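You operate a simulated robot arm through the tools that you are given. There is no shell and no other tool.

The job below is to be done with a simulated two-armed robot. You get a single attempt, and the scene is never put back.

JOB
Pump the sump down to 40 litres, then switch off and shut the valve.
Fine: upper tank lever open first, black knob to HAND, hold the sump button and watch the upper sight glass; never run against a shut valve.

The check looks at the end state, three seconds after you hand in, the way a careful person would. Anything else that was tipped, shoved, dropped, spilled or broken makes it a failure.

ROBOT AND FRAMES
Two 7-joint arms with two-finger parallel grippers on one trunk that stands fixed in place. Base frame: the origin is at the foot of the trunk, x ahead of it, y to its left, z up. Units: mm, rad, N and s.
The left shoulder is at [50, 161, 1198], the right one opposite. With the tool pointing down near the work surface each hand reaches from about 100 to 520 mm from the base axis, measured 20 degrees to its own side. Payload 3.43 kg a hand.
Tool frame (each hand has its own): the origin (TCP) lies between the finger pads and is the grasp point; the fingertips stand 30 mm ahead of it; z points along the fingers, y is the line along which they close. The gripper opens to 94 mm. The fingers are 28 mm wide and 10 mm thick; the gripper's body (50 by 96 mm) begins 55 mm behind the TCP.
Orientation is told as [roll, pitch, yaw] about the base's x, y, z axes, in that order, counted from this pose: with the fingers straight down and closing along the base's y, the tool's x points along the base's -x, its y along +y and its z along -z.

CONTROLS
- The arms move only by the tool play_rows. It takes "left_commands", "right_commands" or both (then of equal length, played together; a hand with none holds still); each is a list of rows, each a list of 7 numbers: the shift along the tool's x, y, z in mm, then the turn, a rotation vector about the tool's x, y, z in rad, then the gripper command, from -1 (shut) to 1 (fully open), values between in proportion. In form: [[x, y, z, ax, ay, az, grip], ...]. A call has 1 to 20 rows; each row shifts and turns the commanded pose from where the row before left it, along the tool's axes as they then stand. Each row takes 0.2 s and may step no farther than 50 mm and 0.15 rad from the row before; otherwise, or with a gripper value out of range, the whole call is refused. Where a pose cannot be reached the arm comes as near as it can. A force on the tool above 40 N (or 10 N above the force at the start of the call, whichever is more), or a blocked arm, ends the call early, and 0.2 s more pass. Each finger travels about 45 mm/s and halts on what it meets, pressing with about 27 N; the grip force reading is that of the motor and also rises with nothing between the fingers. The clock runs only during rows and for 0.2 s after the last one: add rows that do not move to give the fingers time. The reply holds the time, the measured pose of the TCP, the force on the tool along the base axes, the opening and the grip force, in the units named above and with some noise, with the torque about the TCP (base axes, N m) and any sound that the robot's microphone picked up.
- Cameras (640 x 400 px; columns grow to the right, rows downward): "scene" is now at [130.6, 18.3, 1330.9]; the picture's right is [0.19, -0.98, 0.00], its down [-0.48, -0.09, -0.87] and it looks along [0.86, 0.16, -0.49] (base axes); focal length 225 px, centre (320, 200). "left" rides on the left gripper at [76, -14, -103] in its tool frame; the picture's right is [0.18, 0.98, 0.00], its down [-0.75, 0.14, -0.64] and it looks along [-0.63, 0.12, 0.77] (tool axes); focal length 243 px, centre (320, 200). "right" rides on the right gripper at [76, 14, -102] in its tool frame; the picture's right is [-0.18, 0.98, 0.00], its down [-0.75, -0.14, -0.64] and it looks along [-0.63, -0.12, 0.77] (tool axes); focal length 243 px, centre (320, 200). There is no depth. A picture from a camera that has moved, and an enlarged one, comes with that camera's place and axes in the base frame and with its lens.
- capture(camera): a new picture of that camera. It takes no simulated time.
- slide_trunk(by): slides the trunk up (or, below 0, down) by that many mm; the arms and the scene camera ride with it, the base frame stays. It gives what a move gives, with no picture.
- pan_tilt(pan, tilt): turns the head with the scene camera to pan (to the left, within 1.396 rad either way) and tilt (down, from -0.506 to 1.204), counted from straight ahead of the robot. It gives what a move gives.
- inspect(camera, box): a new picture of the part [left, top, right, bottom] of that camera's present view, enlarged. It takes no simulated time.
- finish_job(): hands the job in; it is judged then, once.

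Nothing tells you positions but the pictures and the camera data. Unless the task says otherwise, let go and move clear before handing in.

The tools are called as a command line: name --argument value ..., lists and objects as JSON in quotes. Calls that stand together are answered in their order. play_rows: Moves the arms, as the interface text tells. Its arguments: {"type":"object","properties":{"left_commands":{"type":"array","items":{"type":"array","items":{"type":"number"}}},"right_commands":{"type":"array","items":{"type":"array","items":{"type":"number"}}}},"required":[]} The other tools are called the same way: slide_trunk (by) slides the trunk up or down; pan_tilt (pan, tilt) turns the head that bears the scene camera; capture (camera) takes a picture; inspect (camera, box) takes an enlarged picture of a part of a camera's view; finish_job () hands the job in.

At the start:

```text
time: 0.0
left_ee_pos: [353.0, 208.8, 1217.6]
left_orientation: [-0.001, 0.0, 0.002]
left_contact_force: [-0.7, 0.4, -0.9]
left_wrist_torque: [0.04, -0.01, 0.0]
left_finger_gap: 94.1
left_grip_force: 0.0
right_ee_pos: [323.7, -124.8, 1154.8]
right_orientation: [0.001, 0.0, 0.001]
right_contact_force: [-0.5, 0.7, -0.1]
right_wrist_torque: [0.0, 0.01, 0.02]
right_finger_gap: 93.8
right_grip_force: 0.1
trunk travel left (down, up): [-225.0, 42.0]
head pan, tilt: [0.187, 0.513]
```

scene: 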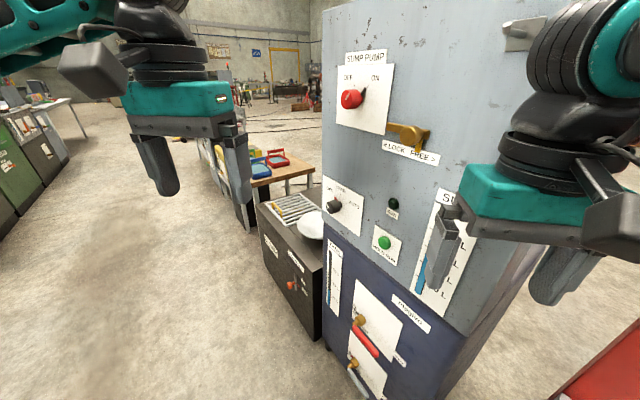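
right: 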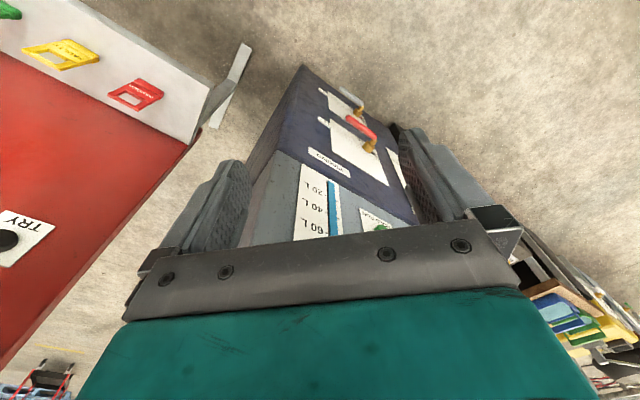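
left: 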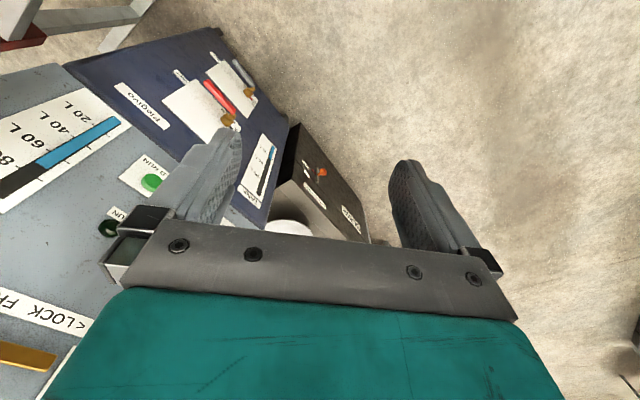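

I see a grey/blue pump panel ahead with a red switch, a black knob, a green button, sight glasses and two levers. I'll enlarge parts of the scene to read the labels before moving anything.

inspect --camera "scene" --box '[320, 30, 480, 180]'

inspect --camera "scene" --box '[310, 160, 480, 280]'

inspect --camera "scene" --box '[310, 230, 470, 400]'

inspect --camera "scene" --box '[230, 170, 340, 320]'

inspect --camera "left" --box '[0, 30, 300, 300]'

inspect --camera "right" --box '[220, 60, 480, 260]'

```text
2.67 times, centred on (400, 105) of scene
camera zoom: at [130.6, 18.3, 1330.9], right [0.19, -0.98, 0.0], down [-0.48, -0.09, -0.87], along [0.86, 0.16, -0.49], focal length 600 px, centre (107, 453)
```

zoom: 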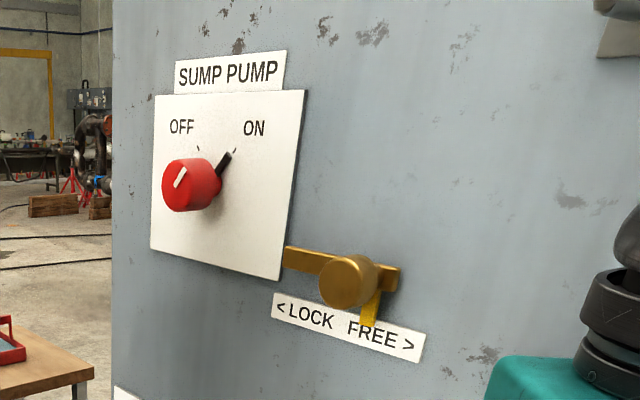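

```text
3.33 times, centred on (395, 220) of scene
camera zoom: at [130.6, 18.3, 1330.9], right [0.19, -0.98, 0.0], down [-0.48, -0.09, -0.87], along [0.86, 0.16, -0.49], focal length 750 px, centre (70, 133)
```

zoom: 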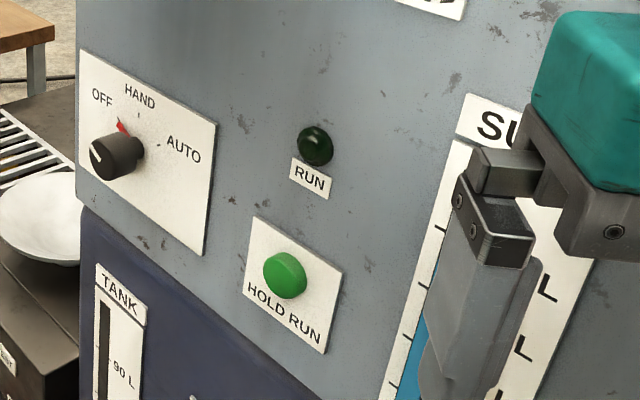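

```text
2.35 times, centred on (390, 315) of scene
camera zoom: at [130.6, 18.3, 1330.9], right [0.19, -0.98, 0.0], down [-0.48, -0.09, -0.87], along [0.86, 0.16, -0.49], focal length 529 px, centre (155, -71)
```

zoom: 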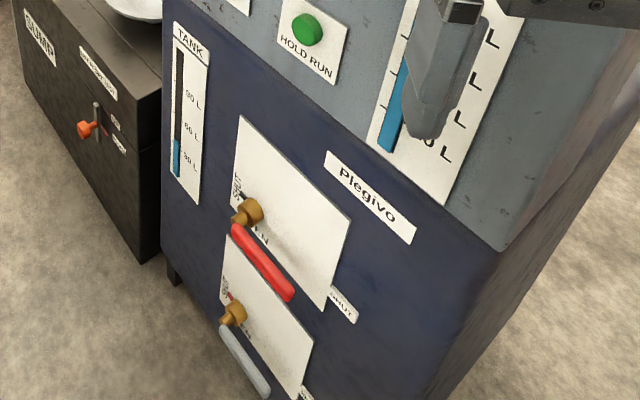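

```text
2.67 times, centred on (285, 245) of scene
camera zoom: at [130.6, 18.3, 1330.9], right [0.19, -0.98, 0.0], down [-0.48, -0.09, -0.87], along [0.86, 0.16, -0.49], focal length 600 px, centre (413, 80)
```

zoom: 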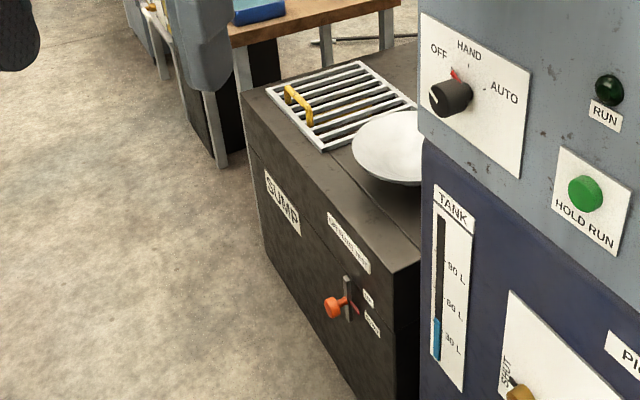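

```text
1.48 times, centred on (150, 165) of left
camera zoom: at [277.7, 194.5, 1321.2], right [-0.18, 0.98, 0.0], down [0.75, 0.14, 0.64], along [0.63, 0.12, -0.77], focal length 359 px, centre (572, 252)
```

zoom: 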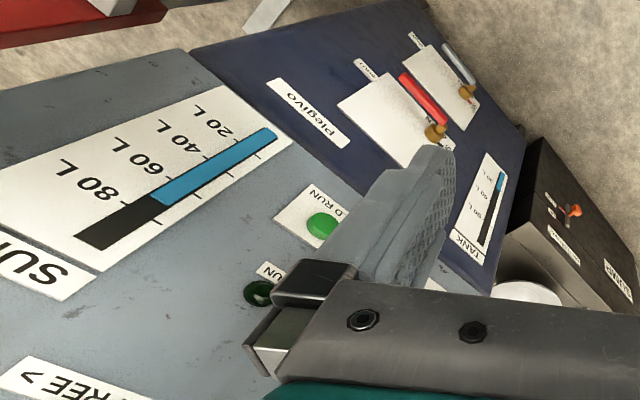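

```text
2.00 times, centred on (350, 160) of right
camera zoom: at [246.8, -110.9, 1257.9], right [0.18, 0.98, 0.0], down [0.75, -0.14, 0.64], along [0.63, -0.12, -0.77], focal length 485 px, centre (260, 280)
```

zoom: 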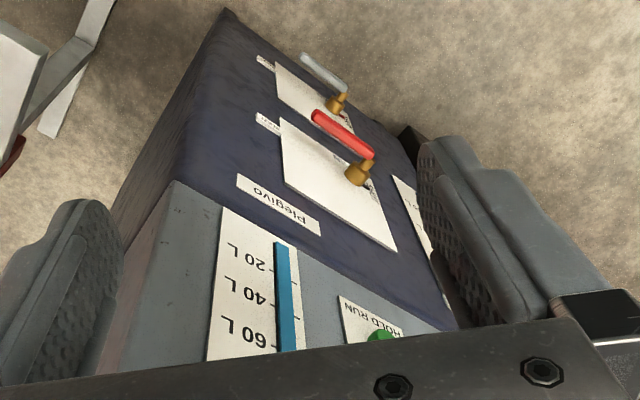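

The panel face runs from far-left to near-right. I'll zoom in tightly on each control to read its present state.

inspect --camera "scene" --box '[332, 60, 396, 100]'

inspect --camera "scene" --box '[380, 115, 444, 165]'

inspect --camera "scene" --box '[318, 180, 366, 220]'

inspect --camera "scene" --box '[340, 300, 404, 345]'

inspect --camera "scene" --box '[336, 340, 400, 400]'

inspect --camera "scene" --box '[260, 220, 324, 310]'

inspect --camera "scene" --box '[320, 230, 352, 320]'

inspect --camera "right" --box '[300, 80, 420, 160]'

inspect --camera "left" --box '[160, 60, 300, 160]'

```text
10.00 times, centred on (364, 80) of scene
camera zoom: at [130.6, 18.3, 1330.9], right [0.19, -0.98, 0.0], down [-0.48, -0.09, -0.87], along [0.86, 0.16, -0.49], focal length 2250 px, centre (-120, 1400)
```

zoom: 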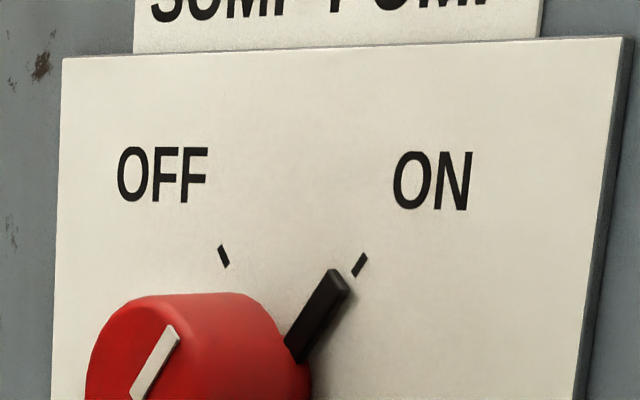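

```text
8.00 times, centred on (412, 140) of scene
camera zoom: at [130.6, 18.3, 1330.9], right [0.19, -0.98, 0.0], down [-0.48, -0.09, -0.87], along [0.86, 0.16, -0.49], focal length 1800 px, centre (-416, 680)
```

zoom: 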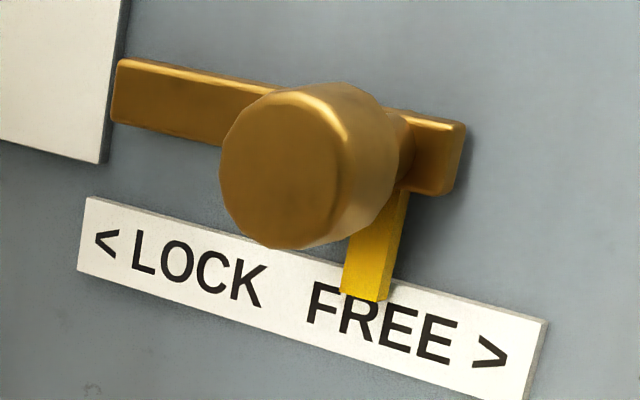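

```text
10.00 times, centred on (342, 200) of scene
camera zoom: at [130.6, 18.3, 1330.9], right [0.19, -0.98, 0.0], down [-0.48, -0.09, -0.87], along [0.86, 0.16, -0.49], focal length 2250 px, centre (100, 200)
```

zoom: 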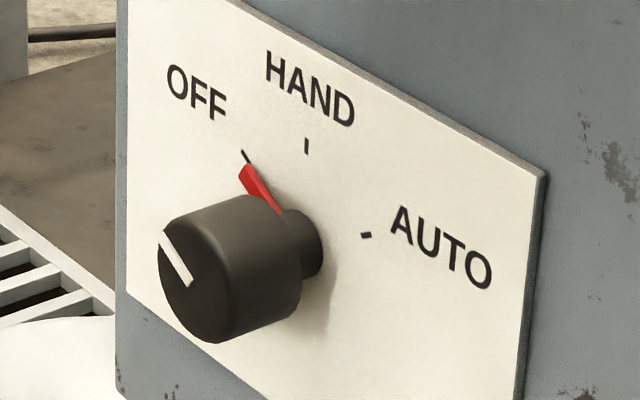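

```text
8.89 times, centred on (372, 322) of scene
camera zoom: at [130.6, 18.3, 1330.9], right [0.19, -0.98, 0.0], down [-0.48, -0.09, -0.87], along [0.86, 0.16, -0.49], focal length 2000 px, centre (-142, -889)
```

zoom: 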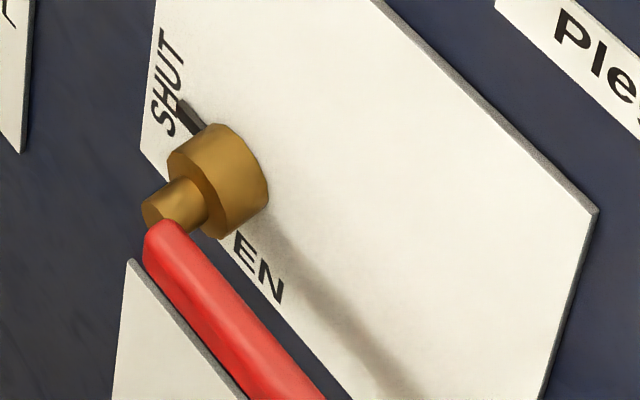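

```text
6.67 times, centred on (368, 370) of scene
camera zoom: at [130.6, 18.3, 1330.9], right [0.19, -0.98, 0.0], down [-0.48, -0.09, -0.87], along [0.86, 0.16, -0.49], focal length 1500 px, centre (0, -933)
```

zoom: 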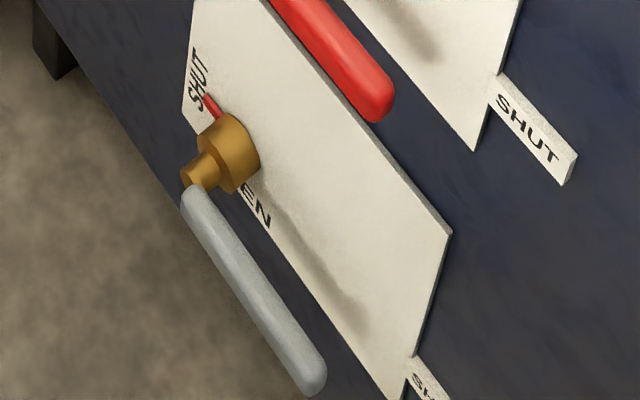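

```text
4.44 times, centred on (292, 265) of scene
camera zoom: at [130.6, 18.3, 1330.9], right [0.19, -0.98, 0.0], down [-0.48, -0.09, -0.87], along [0.86, 0.16, -0.49], focal length 1000 px, centre (444, -89)
```

zoom: 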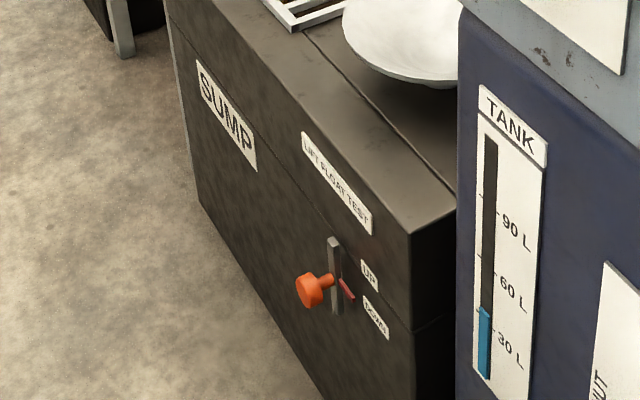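

```text
4.44 times, centred on (336, 275) of scene
camera zoom: at [130.6, 18.3, 1330.9], right [0.19, -0.98, 0.0], down [-0.48, -0.09, -0.87], along [0.86, 0.16, -0.49], focal length 1000 px, centre (249, -133)
```

zoom: 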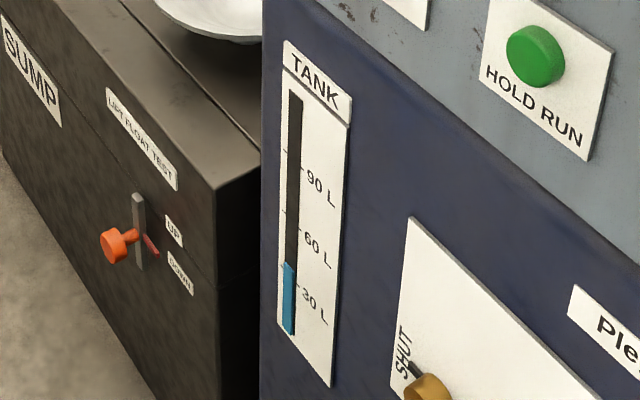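

```text
5.00 times, centred on (360, 120) of right
camera zoom: at [246.8, -110.9, 1257.9], right [0.18, 0.98, 0.0], down [0.75, -0.14, 0.64], along [0.63, -0.12, -0.77], focal length 1213 px, centre (120, 600)
```

zoom: 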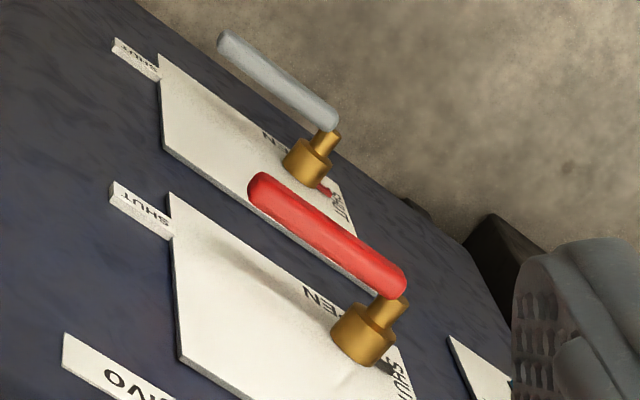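

```text
4.00 times, centred on (230, 110) of left
camera zoom: at [277.7, 194.5, 1321.2], right [-0.18, 0.98, 0.0], down [0.75, 0.14, 0.64], along [0.63, 0.12, -0.77], focal length 970 px, centre (680, 560)
```

zoom: 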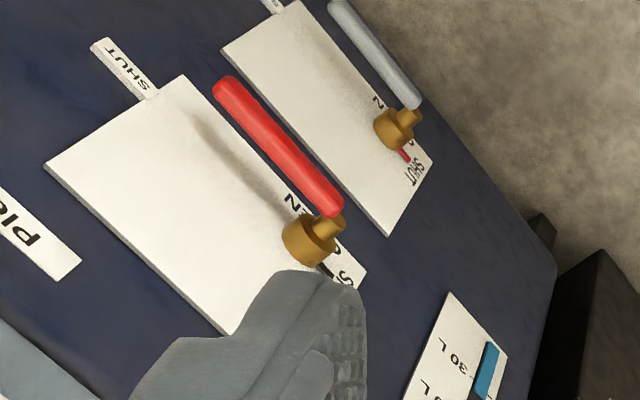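

The left-hand side is clear: the red isolator reads ON, the black knob OFF, both tank levers SHUT (handles lying to the right), and the upper gauge is labelled SUMP. I'll look to the right to check whether the right arm can get out of the gauge's way.

pan_tilt --pan -0.6 --tilt 0.6

capture --camera "scene"

```text
time: 1.1
left_ee_pos: [353.6, 208.8, 1217.6]
left_orientation: [-0.001, 0.001, -0.001]
left_contact_force: [0.0, -0.4, 0.1]
left_wrist_torque: [0.01, 0.04, 0.04]
left_finger_gap: 94.1
left_grip_force: 0.1
right_ee_pos: [323.6, -125.7, 1154.6]
right_orientation: [-0.001, 0.0, -0.001]
right_contact_force: [0.5, 0.1, -0.7]
right_wrist_torque: [-0.02, -0.04, -0.03]
right_finger_gap: 93.9
right_grip_force: 0.0
trunk travel left (down, up): [-225.0, 42.0]
head pan, tilt: [-0.6, 0.6]
```

```text
taken
camera scene: at [114.5, -48.4, 1323.1], right [-0.56, -0.83, 0.0], down [-0.47, 0.32, -0.83], along [0.68, -0.47, -0.56], focal length 225 px, centre (320, 200)
```

scene: 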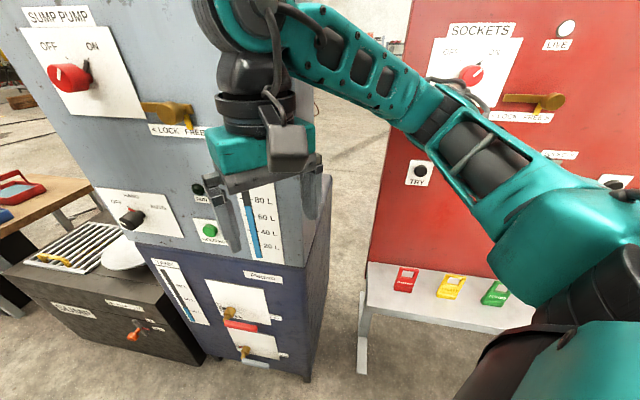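

A second red "SOCKETS" board is on the right, well clear of the right arm. The pump panel lies directly ahead, so I'll back the right arm off to the right to uncover the SUMP gauge, then look at the panel again.

play_rows --right_commands '[[15, -25, -5, 0, 0, 0, 1], [15, -25, -5, 0, 0, 0, 1], [15, -25, -5, 0, 0, 0, 1], [15, -25, -5, 0, 0, 0, 1], [15, -25, -5, 0, 0, 0, 1], [0, 0, 0, 0, 0, 0, 1]]'

pan_tilt --pan -0.1 --tilt 0.6

capture --camera "scene"

capture --camera "right"

```text
time: 2.5
left_ee_pos: [352.8, 206.7, 1218.1]
left_orientation: [-0.003, 0.001, 0.001]
left_contact_force: [0.8, 0.5, 0.4]
left_wrist_torque: [0.0, -0.03, 0.02]
left_finger_gap: 94.0
left_grip_force: 0.1
right_ee_pos: [247.0, -249.8, 1181.0]
right_orientation: [0.001, 0.002, 0.001]
right_contact_force: [-0.3, 0.1, -0.5]
right_wrist_torque: [0.04, -0.01, -0.02]
right_finger_gap: 94.1
right_grip_force: 0.0
trunk travel left (down, up): [-225.0, 42.0]
head pan, tilt: [-0.6, 0.6]
```

```text
time: 3.5
left_ee_pos: [354.3, 207.5, 1217.4]
left_orientation: [-0.003, 0.0, 0.003]
left_contact_force: [-0.3, -0.4, -0.4]
left_wrist_torque: [0.02, -0.02, 0.06]
left_finger_gap: 94.0
left_grip_force: 0.0
right_ee_pos: [247.0, -250.2, 1179.7]
right_orientation: [0.0, 0.001, 0.0]
right_contact_force: [-0.5, -0.2, 0.5]
right_wrist_torque: [0.0, -0.02, 0.03]
right_finger_gap: 94.0
right_grip_force: 0.0
trunk travel left (down, up): [-225.0, 42.0]
head pan, tilt: [-0.099, 0.6]
```

```text
taken
camera scene: at [129.4, -7.5, 1323.1], right [-0.1, -0.99, 0.0], down [-0.56, 0.06, -0.83], along [0.82, -0.08, -0.56], focal length 225 px, centre (320, 200)
```

scene: 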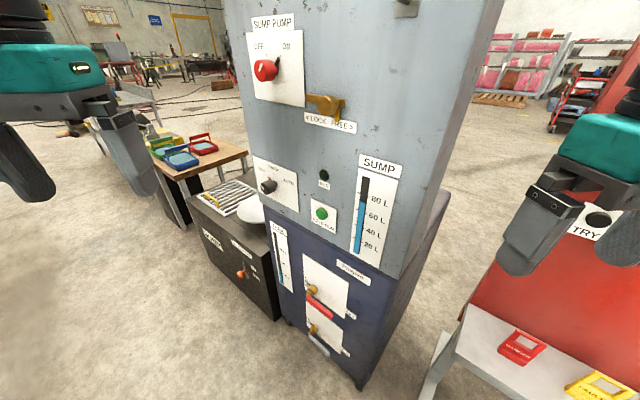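

```text
taken
camera right: at [170.4, -235.2, 1282.8], right [0.18, 0.98, 0.0], down [0.75, -0.14, 0.64], along [0.63, -0.12, -0.77], focal length 243 px, centre (320, 200)
```

right: 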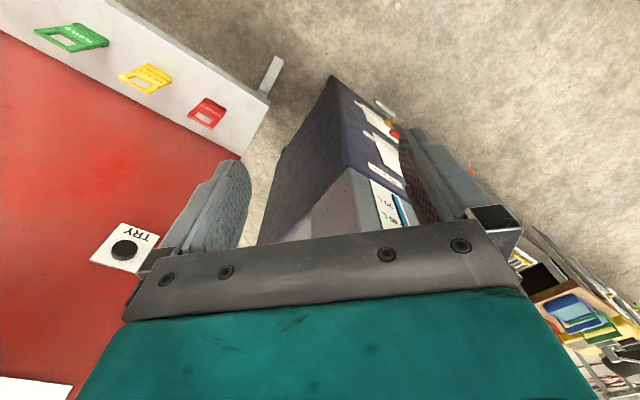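

Now the whole panel is visible. I'll zoom in for precise measurement and the sump level.

inspect --camera "scene" --box '[340, 150, 420, 260]'

inspect --camera "scene" --box '[250, 150, 346, 230]'

inspect --camera "scene" --box '[260, 230, 390, 370]'

inspect --camera "scene" --box '[220, 0, 460, 150]'

inspect --camera "scene" --box '[220, 140, 420, 280]'

```text
3.64 times, centred on (380, 205) of scene
camera zoom: at [129.4, -7.5, 1323.1], right [-0.1, -0.99, 0.0], down [-0.56, 0.06, -0.83], along [0.82, -0.08, -0.56], focal length 818 px, centre (102, 182)
```

zoom: 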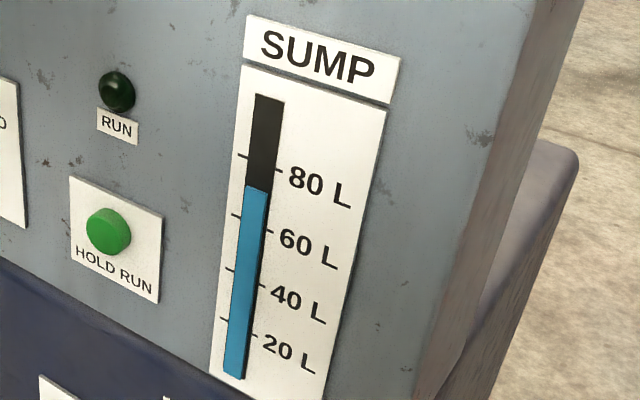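

```text
5.00 times, centred on (298, 190) of scene
camera zoom: at [129.4, -7.5, 1323.1], right [-0.1, -0.99, 0.0], down [-0.56, 0.06, -0.83], along [0.82, -0.08, -0.56], focal length 1125 px, centre (430, 250)
```

zoom: 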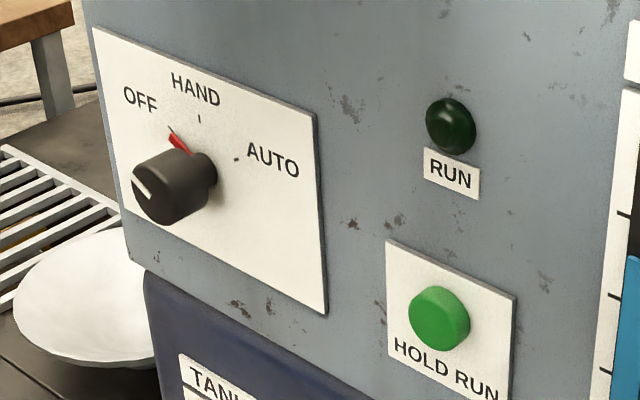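

```text
2.86 times, centred on (325, 300) of scene
camera zoom: at [129.4, -7.5, 1323.1], right [-0.1, -0.99, 0.0], down [-0.56, 0.06, -0.83], along [0.82, -0.08, -0.56], focal length 643 px, centre (306, -86)
```

zoom: 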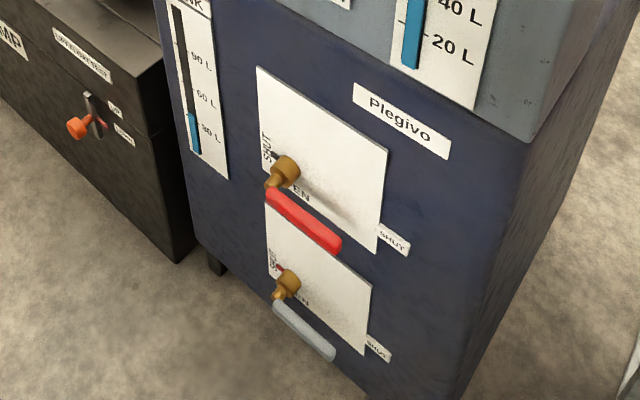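

```text
2.67 times, centred on (340, 75) of scene
camera zoom: at [129.4, -7.5, 1323.1], right [-0.1, -0.99, 0.0], down [-0.56, 0.06, -0.83], along [0.82, -0.08, -0.56], focal length 600 px, centre (267, 533)
```

zoom: 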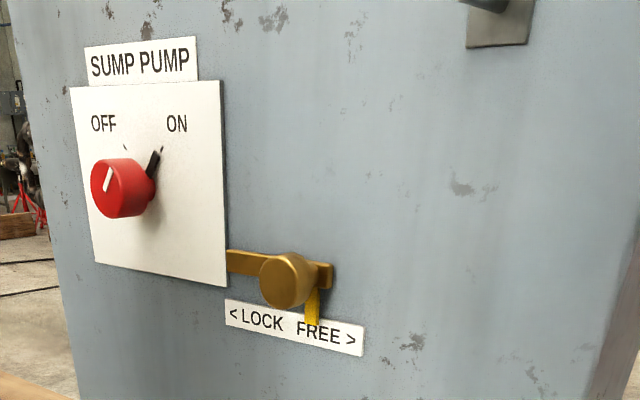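

```text
2.86 times, centred on (320, 210) of scene
camera zoom: at [129.4, -7.5, 1323.1], right [-0.1, -0.99, 0.0], down [-0.56, 0.06, -0.83], along [0.82, -0.08, -0.56], focal length 643 px, centre (320, 171)
```

zoom: 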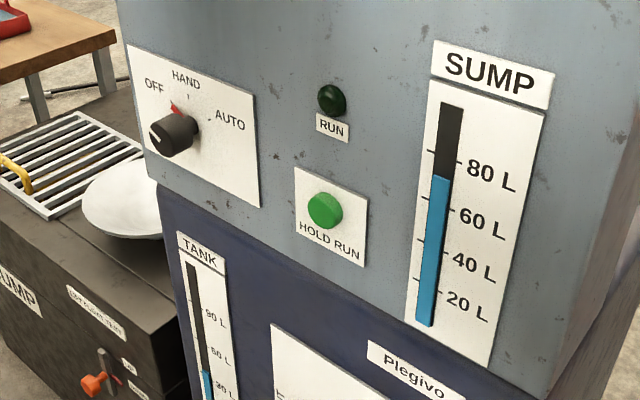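

The sump reads about 70 L, with both levers shut. By my measurements the panel faces about 43.5° to the robot's left, with the button near (579,-57,973), black knob axis near (715,65,990), and red lever hub at z≈600 with its handle lying to the right. Before lowering the trunk I'll check the space around the right arm.

pan_tilt --pan -1.1 --tilt 0.8

capture --camera "scene"

pan_tilt --pan 0.7 --tilt 0.8

capture --camera "scene"

```text
time: 4.7
left_ee_pos: [353.2, 207.5, 1218.3]
left_orientation: [-0.002, 0.0, 0.001]
left_contact_force: [0.4, -0.3, -0.3]
left_wrist_torque: [-0.05, 0.0, -0.01]
left_finger_gap: 94.1
left_grip_force: 0.2
right_ee_pos: [247.1, -248.8, 1179.2]
right_orientation: [0.001, 0.0, 0.0]
right_contact_force: [0.7, 0.8, 0.4]
right_wrist_torque: [0.01, 0.02, 0.02]
right_finger_gap: 94.0
right_grip_force: 0.0
trunk travel left (down, up): [-225.0, 42.0]
head pan, tilt: [-1.1, 0.799]
```

```text
taken
camera scene: at [78.2, -70.4, 1306.2], right [-0.89, -0.45, 0.0], down [-0.33, 0.64, -0.7], along [0.32, -0.62, -0.72], focal length 225 px, centre (320, 200)
```

scene: 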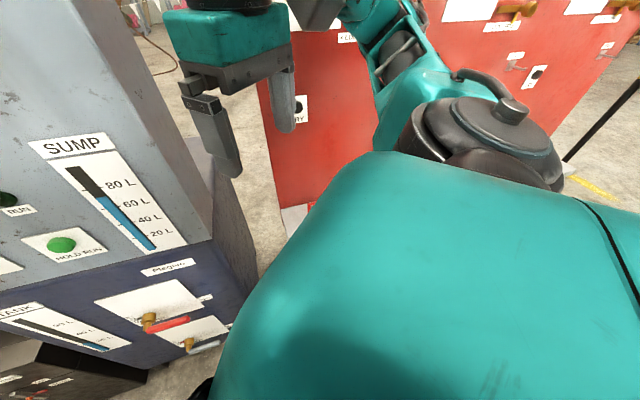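

```text
time: 6.5
left_ee_pos: [353.3, 208.6, 1219.7]
left_orientation: [-0.003, -0.001, 0.003]
left_contact_force: [0.6, -0.4, -0.8]
left_wrist_torque: [-0.01, -0.04, -0.01]
left_finger_gap: 93.9
left_grip_force: 0.1
right_ee_pos: [247.4, -249.9, 1179.1]
right_orientation: [-0.001, 0.0, -0.001]
right_contact_force: [0.2, 0.8, 0.4]
right_wrist_torque: [-0.03, -0.02, 0.0]
right_finger_gap: 94.1
right_grip_force: 0.1
trunk travel left (down, up): [-225.0, 42.0]
head pan, tilt: [0.7, 0.799]
```

```text
taken
camera scene: at [103.2, 53.3, 1306.2], right [0.64, -0.77, 0.0], down [-0.55, -0.46, -0.7], along [0.53, 0.45, -0.72], focal length 225 px, centre (320, 200)
```

scene: 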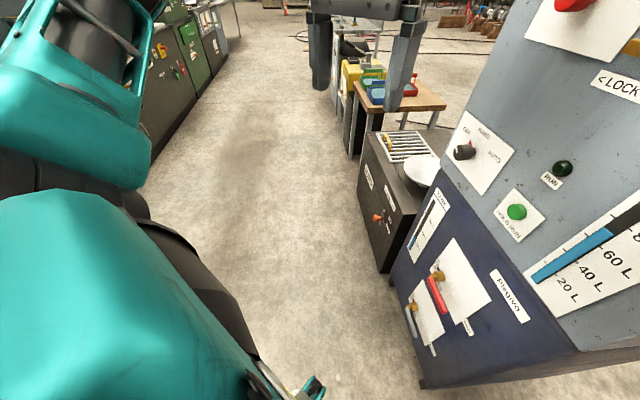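

Everything near the arms is clear: the shelf is at z≈700, well below and outside the right elbow. I'll lower the trunk by 200 mm so the left arm can comfortably reach the levers.

slide_trunk --by -200

pan_tilt --pan -0.1 --tilt 0.6

capture --camera "scene"

```text
time: 8.7
left_ee_pos: [353.2, 208.0, 1019.2]
left_orientation: [-0.001, -0.001, 0.0]
left_contact_force: [0.0, -0.9, 0.6]
left_wrist_torque: [0.02, -0.01, -0.02]
left_finger_gap: 94.1
left_grip_force: 0.1
right_ee_pos: [246.0, -250.6, 979.7]
right_orientation: [0.002, 0.0, -0.001]
right_contact_force: [0.2, 0.9, -0.3]
right_wrist_torque: [0.01, -0.01, -0.02]
right_finger_gap: 94.0
right_grip_force: 0.1
trunk travel left (down, up): [-25.0, 242.0]
head pan, tilt: [0.7, 0.799]
```

```text
time: 9.8
left_ee_pos: [353.1, 209.1, 1018.5]
left_orientation: [-0.003, 0.0, 0.001]
left_contact_force: [0.5, 1.2, -0.1]
left_wrist_torque: [-0.02, 0.0, 0.01]
left_finger_gap: 94.1
left_grip_force: 0.0
right_ee_pos: [247.4, -249.5, 979.1]
right_orientation: [0.0, 0.0, 0.001]
right_contact_force: [-0.2, 0.1, 0.0]
right_wrist_torque: [-0.01, 0.0, 0.04]
right_finger_gap: 94.0
right_grip_force: 0.0
trunk travel left (down, up): [-25.0, 242.0]
head pan, tilt: [-0.099, 0.6]
```

```text
taken
camera scene: at [129.5, -7.3, 1123.1], right [-0.1, -1.0, 0.0], down [-0.56, 0.06, -0.82], along [0.82, -0.08, -0.57], focal length 225 px, centre (320, 200)
```

scene: 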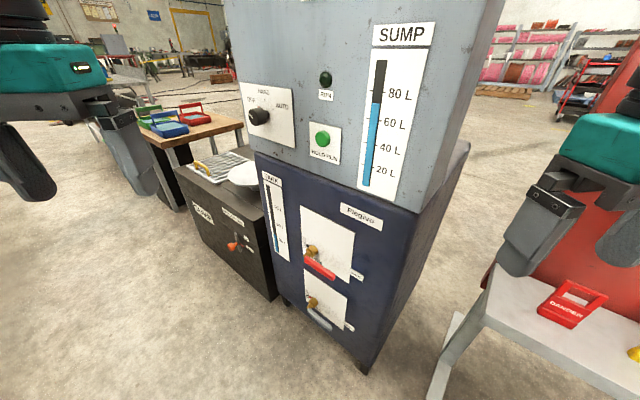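

The lower view gives a long vertical baseline for triangulation. I'll measure the lever, knob and button again from here.

inspect --camera "scene" --box '[290, 195, 390, 285]'

inspect --camera "scene" --box '[230, 65, 360, 165]'

inspect --camera "scene" --box '[345, 15, 445, 215]'

```text
4.44 times, centred on (340, 240) of scene
camera zoom: at [129.5, -7.3, 1123.1], right [-0.1, -1.0, 0.0], down [-0.56, 0.06, -0.82], along [0.82, -0.08, -0.57], focal length 1000 px, centre (231, 22)
```

zoom: 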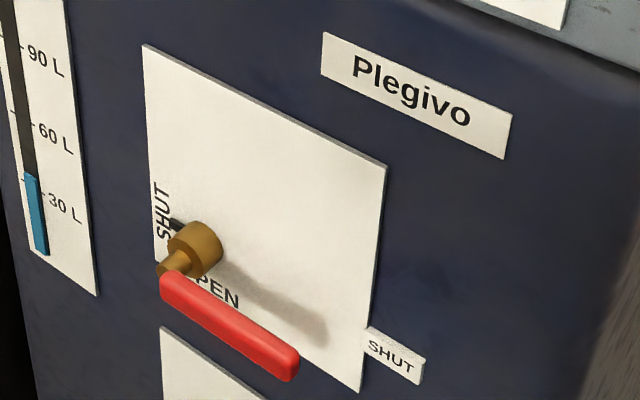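

```text
4.00 times, centred on (295, 115) of scene
camera zoom: at [129.5, -7.3, 1123.1], right [-0.1, -1.0, 0.0], down [-0.56, 0.06, -0.82], along [0.82, -0.08, -0.57], focal length 900 px, centre (420, 540)
```

zoom: 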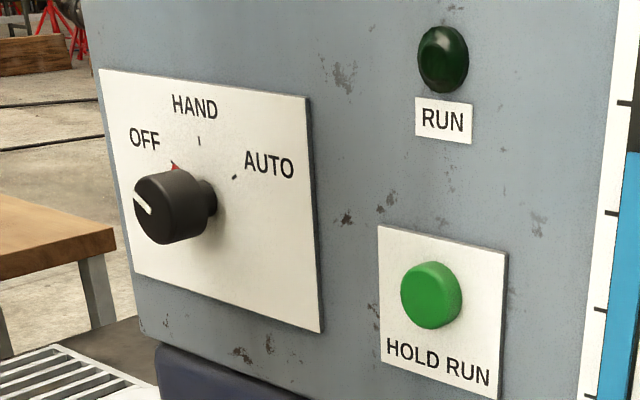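

```text
2.00 times, centred on (395, 115) of scene
camera zoom: at [129.5, -7.3, 1123.1], right [-0.1, -1.0, 0.0], down [-0.56, 0.06, -0.82], along [0.82, -0.08, -0.57], focal length 450 px, centre (170, 370)
```

zoom: 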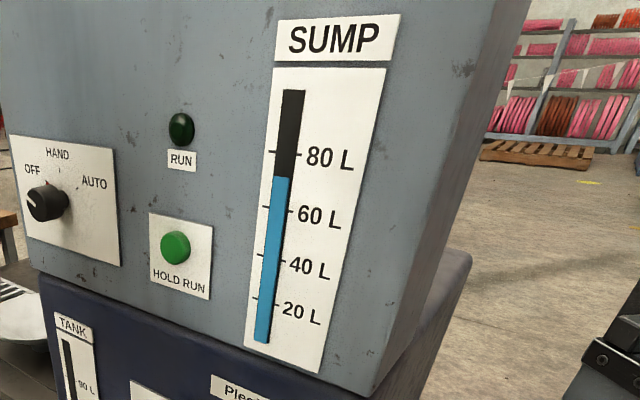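

Refined: panel plane at n·p≈-480 (n=(-0.728,0.686)), the red handle about 40 mm proud of it, at z≈586, from the hub at u≈-400 to the tip at u≈-296. I'll yaw the left hand to face the panel, close its fingers into a stick and bring it lower, still well away from the panel.

play_rows --left_commands '[[0, 0, 30, 0, 0, 0.126, -1], [0, 0, 30, 0, 0, 0.126, -1], [0, 0, 30, 0, 0, 0.126, -1], [0, 0, 30, 0, 0, 0.126, -1], [0, 0, 30, 0, 0, 0.126, -1], [0, 0, 30, 0, 0, 0.126, -1], [-30, 0, 15, 0, 0, 0, -1], [-30, 0, 15, 0, 0, 0, -1], [-30, 0, 15, 0, 0, 0, -1], [-30, 0, 15, 0, 0, 0, -1], [-30, 0, 15, 0, 0, 0, -1]]'

capture --camera "scene"

```text
time: 12.2
left_ee_pos: [462.9, 104.1, 763.5]
left_orientation: [-0.001, -0.002, -0.756]
left_contact_force: [0.3, -0.5, 0.1]
left_wrist_torque: [0.0, 0.0, 0.0]
left_finger_gap: 0.4
left_grip_force: 27.2
right_ee_pos: [247.6, -250.2, 979.2]
right_orientation: [0.002, -0.001, 0.001]
right_contact_force: [0.4, -0.3, -0.6]
right_wrist_torque: [0.06, 0.01, -0.01]
right_finger_gap: 94.1
right_grip_force: 0.0
trunk travel left (down, up): [-25.0, 242.0]
head pan, tilt: [-0.099, 0.6]
```

```text
taken
camera scene: at [129.4, -7.3, 1123.1], right [-0.1, -1.0, 0.0], down [-0.56, 0.06, -0.83], along [0.82, -0.08, -0.56], focal length 225 px, centre (320, 200)
```

scene: 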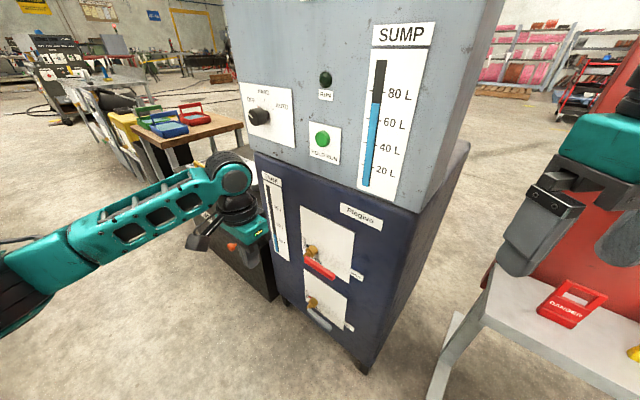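

The hand is yawed and in front of the panel, still pointing down. Next I pitch the fingers up to point at the panel.

play_rows --left_commands '[[0, 0, 0, 0, -0.143, 0, -1], [0, 0, 0, 0, -0.143, 0, -1], [0, 0, 0, 0, -0.143, 0, -1], [0, 0, 0, 0, -0.143, 0, -1], [0, 0, 0, 0, -0.143, 0, -1], [0, 0, 0, 0, -0.143, 0, -1], [0, 0, 0, 0, -0.143, 0, -1], [0, 0, 0, 0, -0.143, 0, -1], [0, 0, 0, 0, -0.143, 0, -1], [0, 0, 0, 0, -0.143, 0, -1], [0, 0, 0, 0, -0.1408, 0, -1], [0, 0, 0, 0, 0, 0, -1]]'

capture --camera "scene"

capture --camera "left"

```text
time: 14.8
left_ee_pos: [461.7, 104.9, 764.0]
left_orientation: [-2.448, -1.569, 1.694]
left_contact_force: [-0.8, 0.5, -0.4]
left_wrist_torque: [0.03, 0.01, -0.02]
left_finger_gap: 0.0
left_grip_force: 26.8
right_ee_pos: [247.2, -249.6, 979.5]
right_orientation: [0.0, -0.002, 0.0]
right_contact_force: [0.3, 0.5, 0.8]
right_wrist_torque: [-0.01, 0.0, 0.0]
right_finger_gap: 93.9
right_grip_force: 0.0
trunk travel left (down, up): [-25.0, 242.0]
head pan, tilt: [-0.099, 0.6]
```

```text
taken
camera scene: at [129.5, -7.3, 1123.1], right [-0.1, -1.0, 0.0], down [-0.56, 0.06, -0.83], along [0.82, -0.08, -0.56], focal length 225 px, centre (320, 200)
```

scene: 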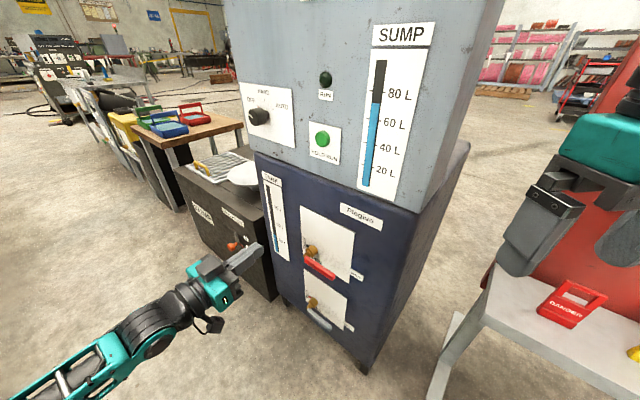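

```text
taken
camera left: at [378.2, 164.7, 687.2], right [0.67, 0.72, -0.19], down [-0.37, 0.54, 0.75], along [0.64, -0.44, 0.63], focal length 243 px, centre (320, 200)
```

left: 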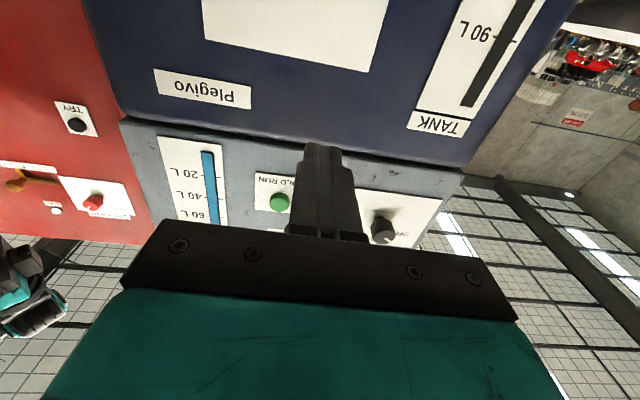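

The hand now points squarely at the panel with its camera looking up from below. I'll drop it below the red handle, still about 170 mm clear of the handle, and look up at it.

play_rows --left_commands '[[30, -10, 0, 0, 0, 0, -1], [30, -10, 0, 0, 0, 0, -1], [30, -10, 0, 0, 0, 0, -1], [30, -10, 0, 0, 0, 0, -1], [30, -10, 0, 0, 0, 0, -1], [30, -10, 0, 0, 0, 0, -1], [39, -8, 0, 0, 0, 0, -1], [0, 0, 0, 0, 0, 0, -1]]'

capture --camera "scene"

capture --camera "left"

```text
time: 16.6
left_ee_pos: [416.7, 55.6, 544.1]
left_orientation: [-2.243, -1.569, 1.488]
left_contact_force: [-0.4, 0.0, -0.1]
left_wrist_torque: [0.0, 0.02, -0.06]
left_finger_gap: 0.2
left_grip_force: 26.3
right_ee_pos: [247.3, -249.1, 979.1]
right_orientation: [0.0, 0.0, -0.001]
right_contact_force: [0.3, 0.6, -0.4]
right_wrist_torque: [0.01, -0.03, 0.0]
right_finger_gap: 93.7
right_grip_force: 0.0
trunk travel left (down, up): [-25.0, 242.0]
head pan, tilt: [-0.099, 0.6]
```

```text
taken
camera scene: at [129.5, -7.4, 1123.1], right [-0.1, -1.0, 0.0], down [-0.56, 0.06, -0.83], along [0.82, -0.08, -0.56], focal length 225 px, centre (320, 200)
```

scene: 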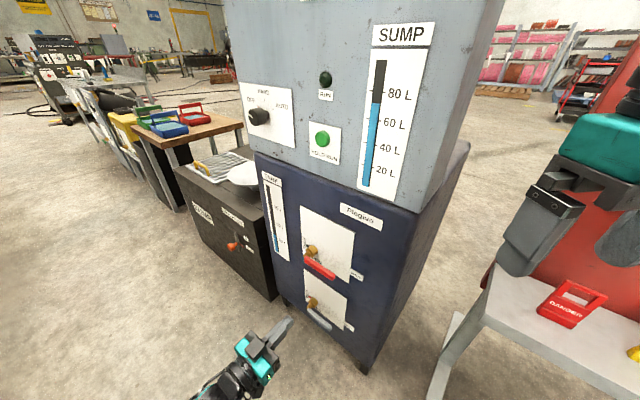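

```text
taken
camera left: at [333.7, 114.9, 468.9], right [0.67, 0.71, -0.19], down [-0.37, 0.54, 0.75], along [0.64, -0.44, 0.63], focal length 243 px, centre (320, 200)
```

left: 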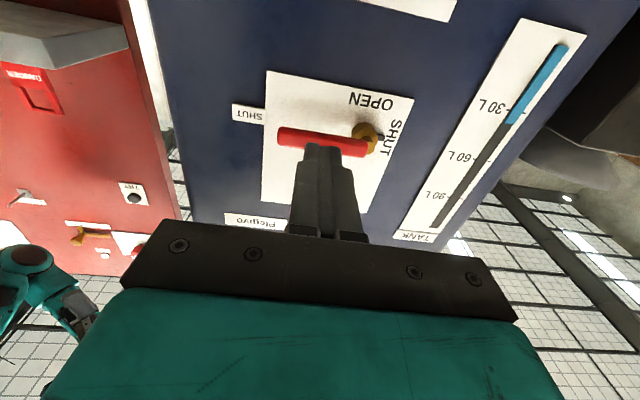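

I can see the red lever from below, pointing to SHUT. I'll zoom in to measure it.

inspect --camera "left" --box '[220, 60, 420, 220]'

inspect --camera "scene" --box '[230, 190, 390, 390]'

```text
2.50 times, centred on (320, 140) of left
camera zoom: at [333.7, 114.9, 468.9], right [0.67, 0.71, -0.19], down [-0.37, 0.54, 0.75], along [0.64, -0.44, 0.63], focal length 606 px, centre (320, 350)
```

zoom: 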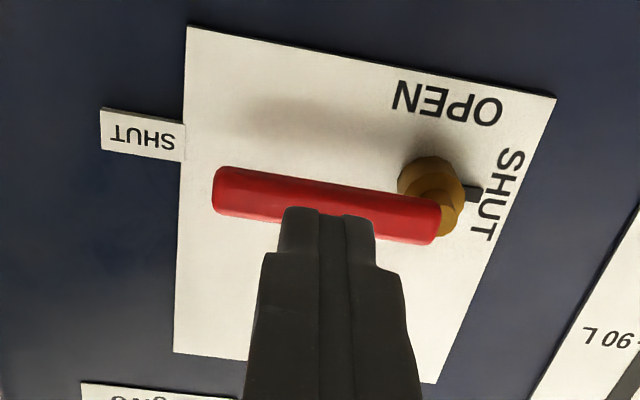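

```text
2.00 times, centred on (310, 290) of scene
camera zoom: at [129.5, -7.4, 1123.1], right [-0.1, -1.0, 0.0], down [-0.56, 0.06, -0.83], along [0.82, -0.08, -0.56], focal length 450 px, centre (340, 20)
```

zoom: 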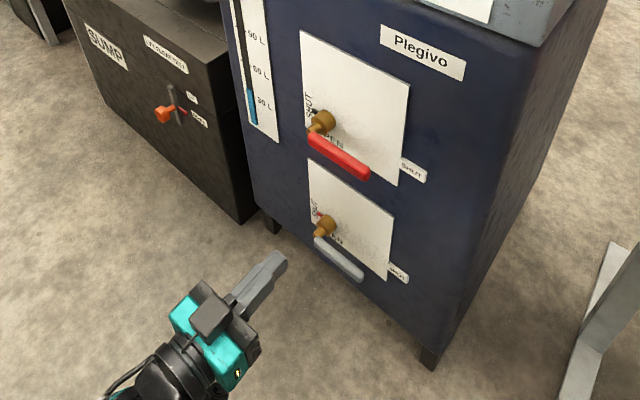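

Refined in panel coordinates (v = left along panel, w = height, a = depth): hub at v≈394, w≈597; handle tip at v≈286, w≈600, a≈431; plate at a≈478. I'll insert the closed fingers beneath the handle.

play_rows --left_commands '[[-3, -2, 20, 0, 0, 0, -1], [-3, -2, 20, 0, 0, 0, -1], [-3, -2, 20, 0, 0, 0, -1], [-3, -2, 20, 0, 0, 0, -1], [-3, -2, 20, 0, 0, 0, -1], [0, 0, 20, 0, 0, 0, -1], [0, 0, 20, 0, 0, 0, -1], [0, 0, 20, 0, 0, 0, -1], [0, 0, 0, 0, 0, 0, -1]]'

inspect --camera "scene" --box '[230, 190, 390, 330]'

capture --camera "left"

```text
time: 18.6
left_ee_pos: [526.0, -61.7, 560.7]
left_orientation: [-2.226, -1.568, 1.472]
left_contact_force: [0.0, 0.0, -0.5]
left_wrist_torque: [0.04, 0.03, 0.01]
left_finger_gap: 0.0
left_grip_force: 27.2
right_ee_pos: [246.1, -249.3, 979.8]
right_orientation: [-0.001, 0.0, 0.0]
right_contact_force: [0.2, 0.2, -0.1]
right_wrist_torque: [0.02, -0.01, 0.0]
right_finger_gap: 94.0
right_grip_force: 0.0
trunk travel left (down, up): [-25.0, 242.0]
head pan, tilt: [-0.099, 0.6]
```

```text
2.86 times, centred on (310, 260) of scene
camera zoom: at [129.5, -7.4, 1123.1], right [-0.1, -1.0, 0.0], down [-0.56, 0.06, -0.83], along [0.82, -0.08, -0.56], focal length 643 px, centre (349, 29)
```

zoom: 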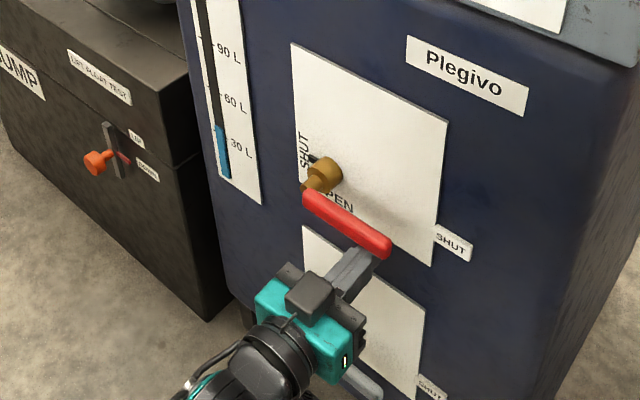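

```text
taken
camera left: at [442.8, -1.3, 484.4], right [0.67, 0.72, -0.19], down [-0.37, 0.54, 0.75], along [0.64, -0.44, 0.63], focal length 243 px, centre (320, 200)
```

left: 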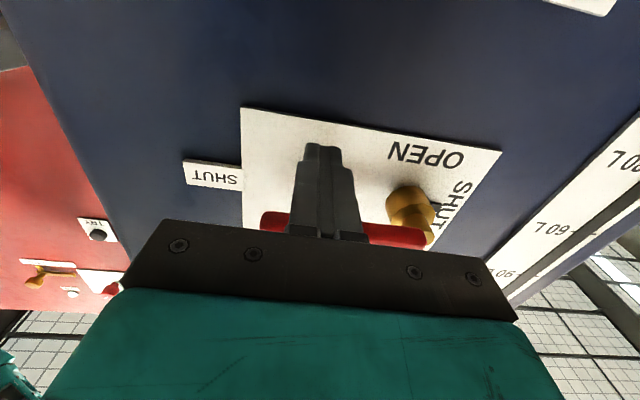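

The fingers are under the handle with no contact. I'll push it upward along the first 30° of the arc and check that it turns.

play_rows --left_commands '[[-9.3, 0, 0, 0, 0, 0, -1], [-12, -2, 0, 0, 0, 0, -1], [-11, -1.8, 0, 0, 0, 0, -1], [-10, 0.3, 0, 0, 0, 0, -1], [-10.4, 0.9, 0, 0, 0, 0, -1], [0, 0, 0, 0, 0, 0, -1]]'

inspect --camera "scene" --box '[270, 190, 390, 290]'

capture --camera "left"

```text
time: 20.0
left_ee_pos: [522.9, -64.3, 612.3]
left_orientation: [-2.14, -1.57, 1.388]
left_contact_force: [0.5, -1.7, -1.5]
left_wrist_torque: [-0.01, -0.03, 0.0]
left_finger_gap: 0.4
left_grip_force: 26.7
right_ee_pos: [247.7, -249.7, 979.1]
right_orientation: [0.0, 0.0, 0.001]
right_contact_force: [-0.2, -0.7, -0.5]
right_wrist_torque: [-0.02, 0.02, -0.03]
right_finger_gap: 94.4
right_grip_force: 0.0
trunk travel left (down, up): [-25.0, 242.0]
head pan, tilt: [-0.099, 0.6]
```

```text
4.00 times, centred on (330, 240) of scene
camera zoom: at [129.5, -7.4, 1123.1], right [-0.1, -1.0, 0.0], down [-0.56, 0.06, -0.83], along [0.82, -0.08, -0.56], focal length 900 px, centre (280, 40)
```

zoom: 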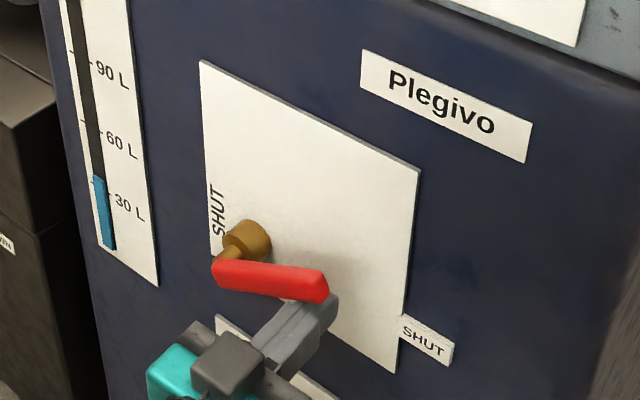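

```text
taken
camera left: at [439.7, -4.2, 537.0], right [0.67, 0.72, -0.19], down [-0.37, 0.54, 0.75], along [0.64, -0.44, 0.63], focal length 243 px, centre (320, 200)
```

left: 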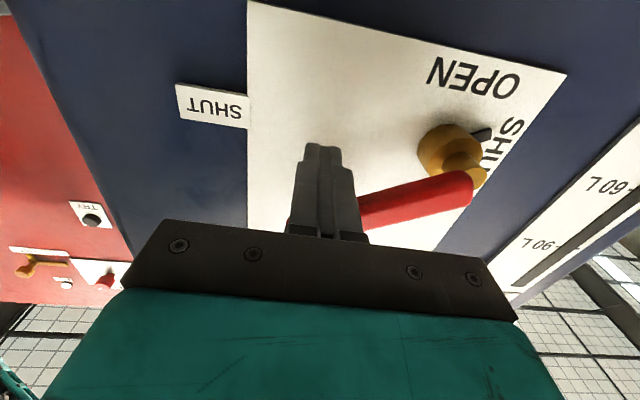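

The handle is turning easily, and its pointer is moving from SHUT toward OPEN. I'll continue the arc to about 75° first.

play_rows --left_commands '[[-10.1, 3.1, 0, 0, 0, 0, -1], [-10.3, 3.9, 0, 0, 0, 0, -1], [-9.2, 6.1, 0, 0, 0, 0, -1], [-9.2, 7.1, 0, 0, 0, 0, -1], [-7.8, 8.9, 0, 0, 0, 0, -1], [-6.5, 9.8, 0, 0, 0, 0, -1], [0, 0, 0, 0, 0, 0, -1]]'

inspect --camera "scene" --box '[270, 190, 390, 290]'

capture --camera "left"

```text
time: 21.6
left_ee_pos: [550.8, -34.6, 666.5]
left_orientation: [-2.304, -1.568, 1.552]
left_contact_force: [1.0, -1.2, 0.6]
left_wrist_torque: [-0.04, 0.01, 0.0]
left_finger_gap: 0.1
left_grip_force: 26.7
right_ee_pos: [246.0, -248.9, 980.1]
right_orientation: [0.0, -0.001, 0.0]
right_contact_force: [0.3, -0.1, 0.2]
right_wrist_torque: [-0.01, 0.0, 0.02]
right_finger_gap: 94.1
right_grip_force: 0.0
trunk travel left (down, up): [-25.0, 242.0]
head pan, tilt: [-0.099, 0.6]
```

```text
4.00 times, centred on (330, 240) of scene
camera zoom: at [129.5, -7.3, 1123.1], right [-0.1, -1.0, 0.0], down [-0.56, 0.06, -0.83], along [0.82, -0.08, -0.56], focal length 900 px, centre (280, 40)
```

zoom: 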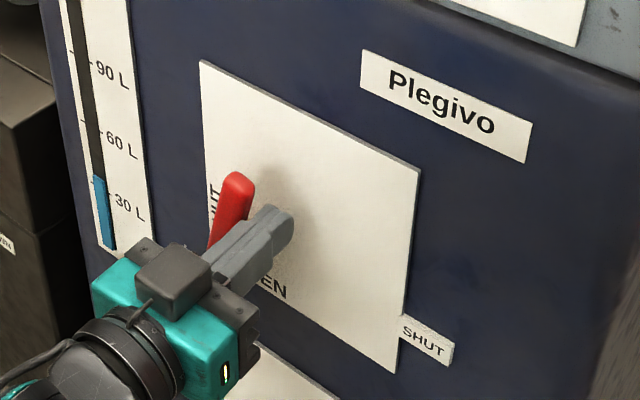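

```text
taken
camera left: at [466.4, 25.0, 590.5], right [0.67, 0.72, -0.19], down [-0.37, 0.55, 0.75], along [0.64, -0.44, 0.63], focal length 243 px, centre (320, 200)
```

left: 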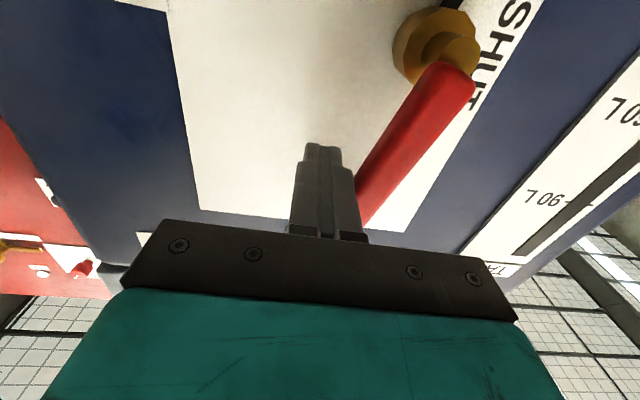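

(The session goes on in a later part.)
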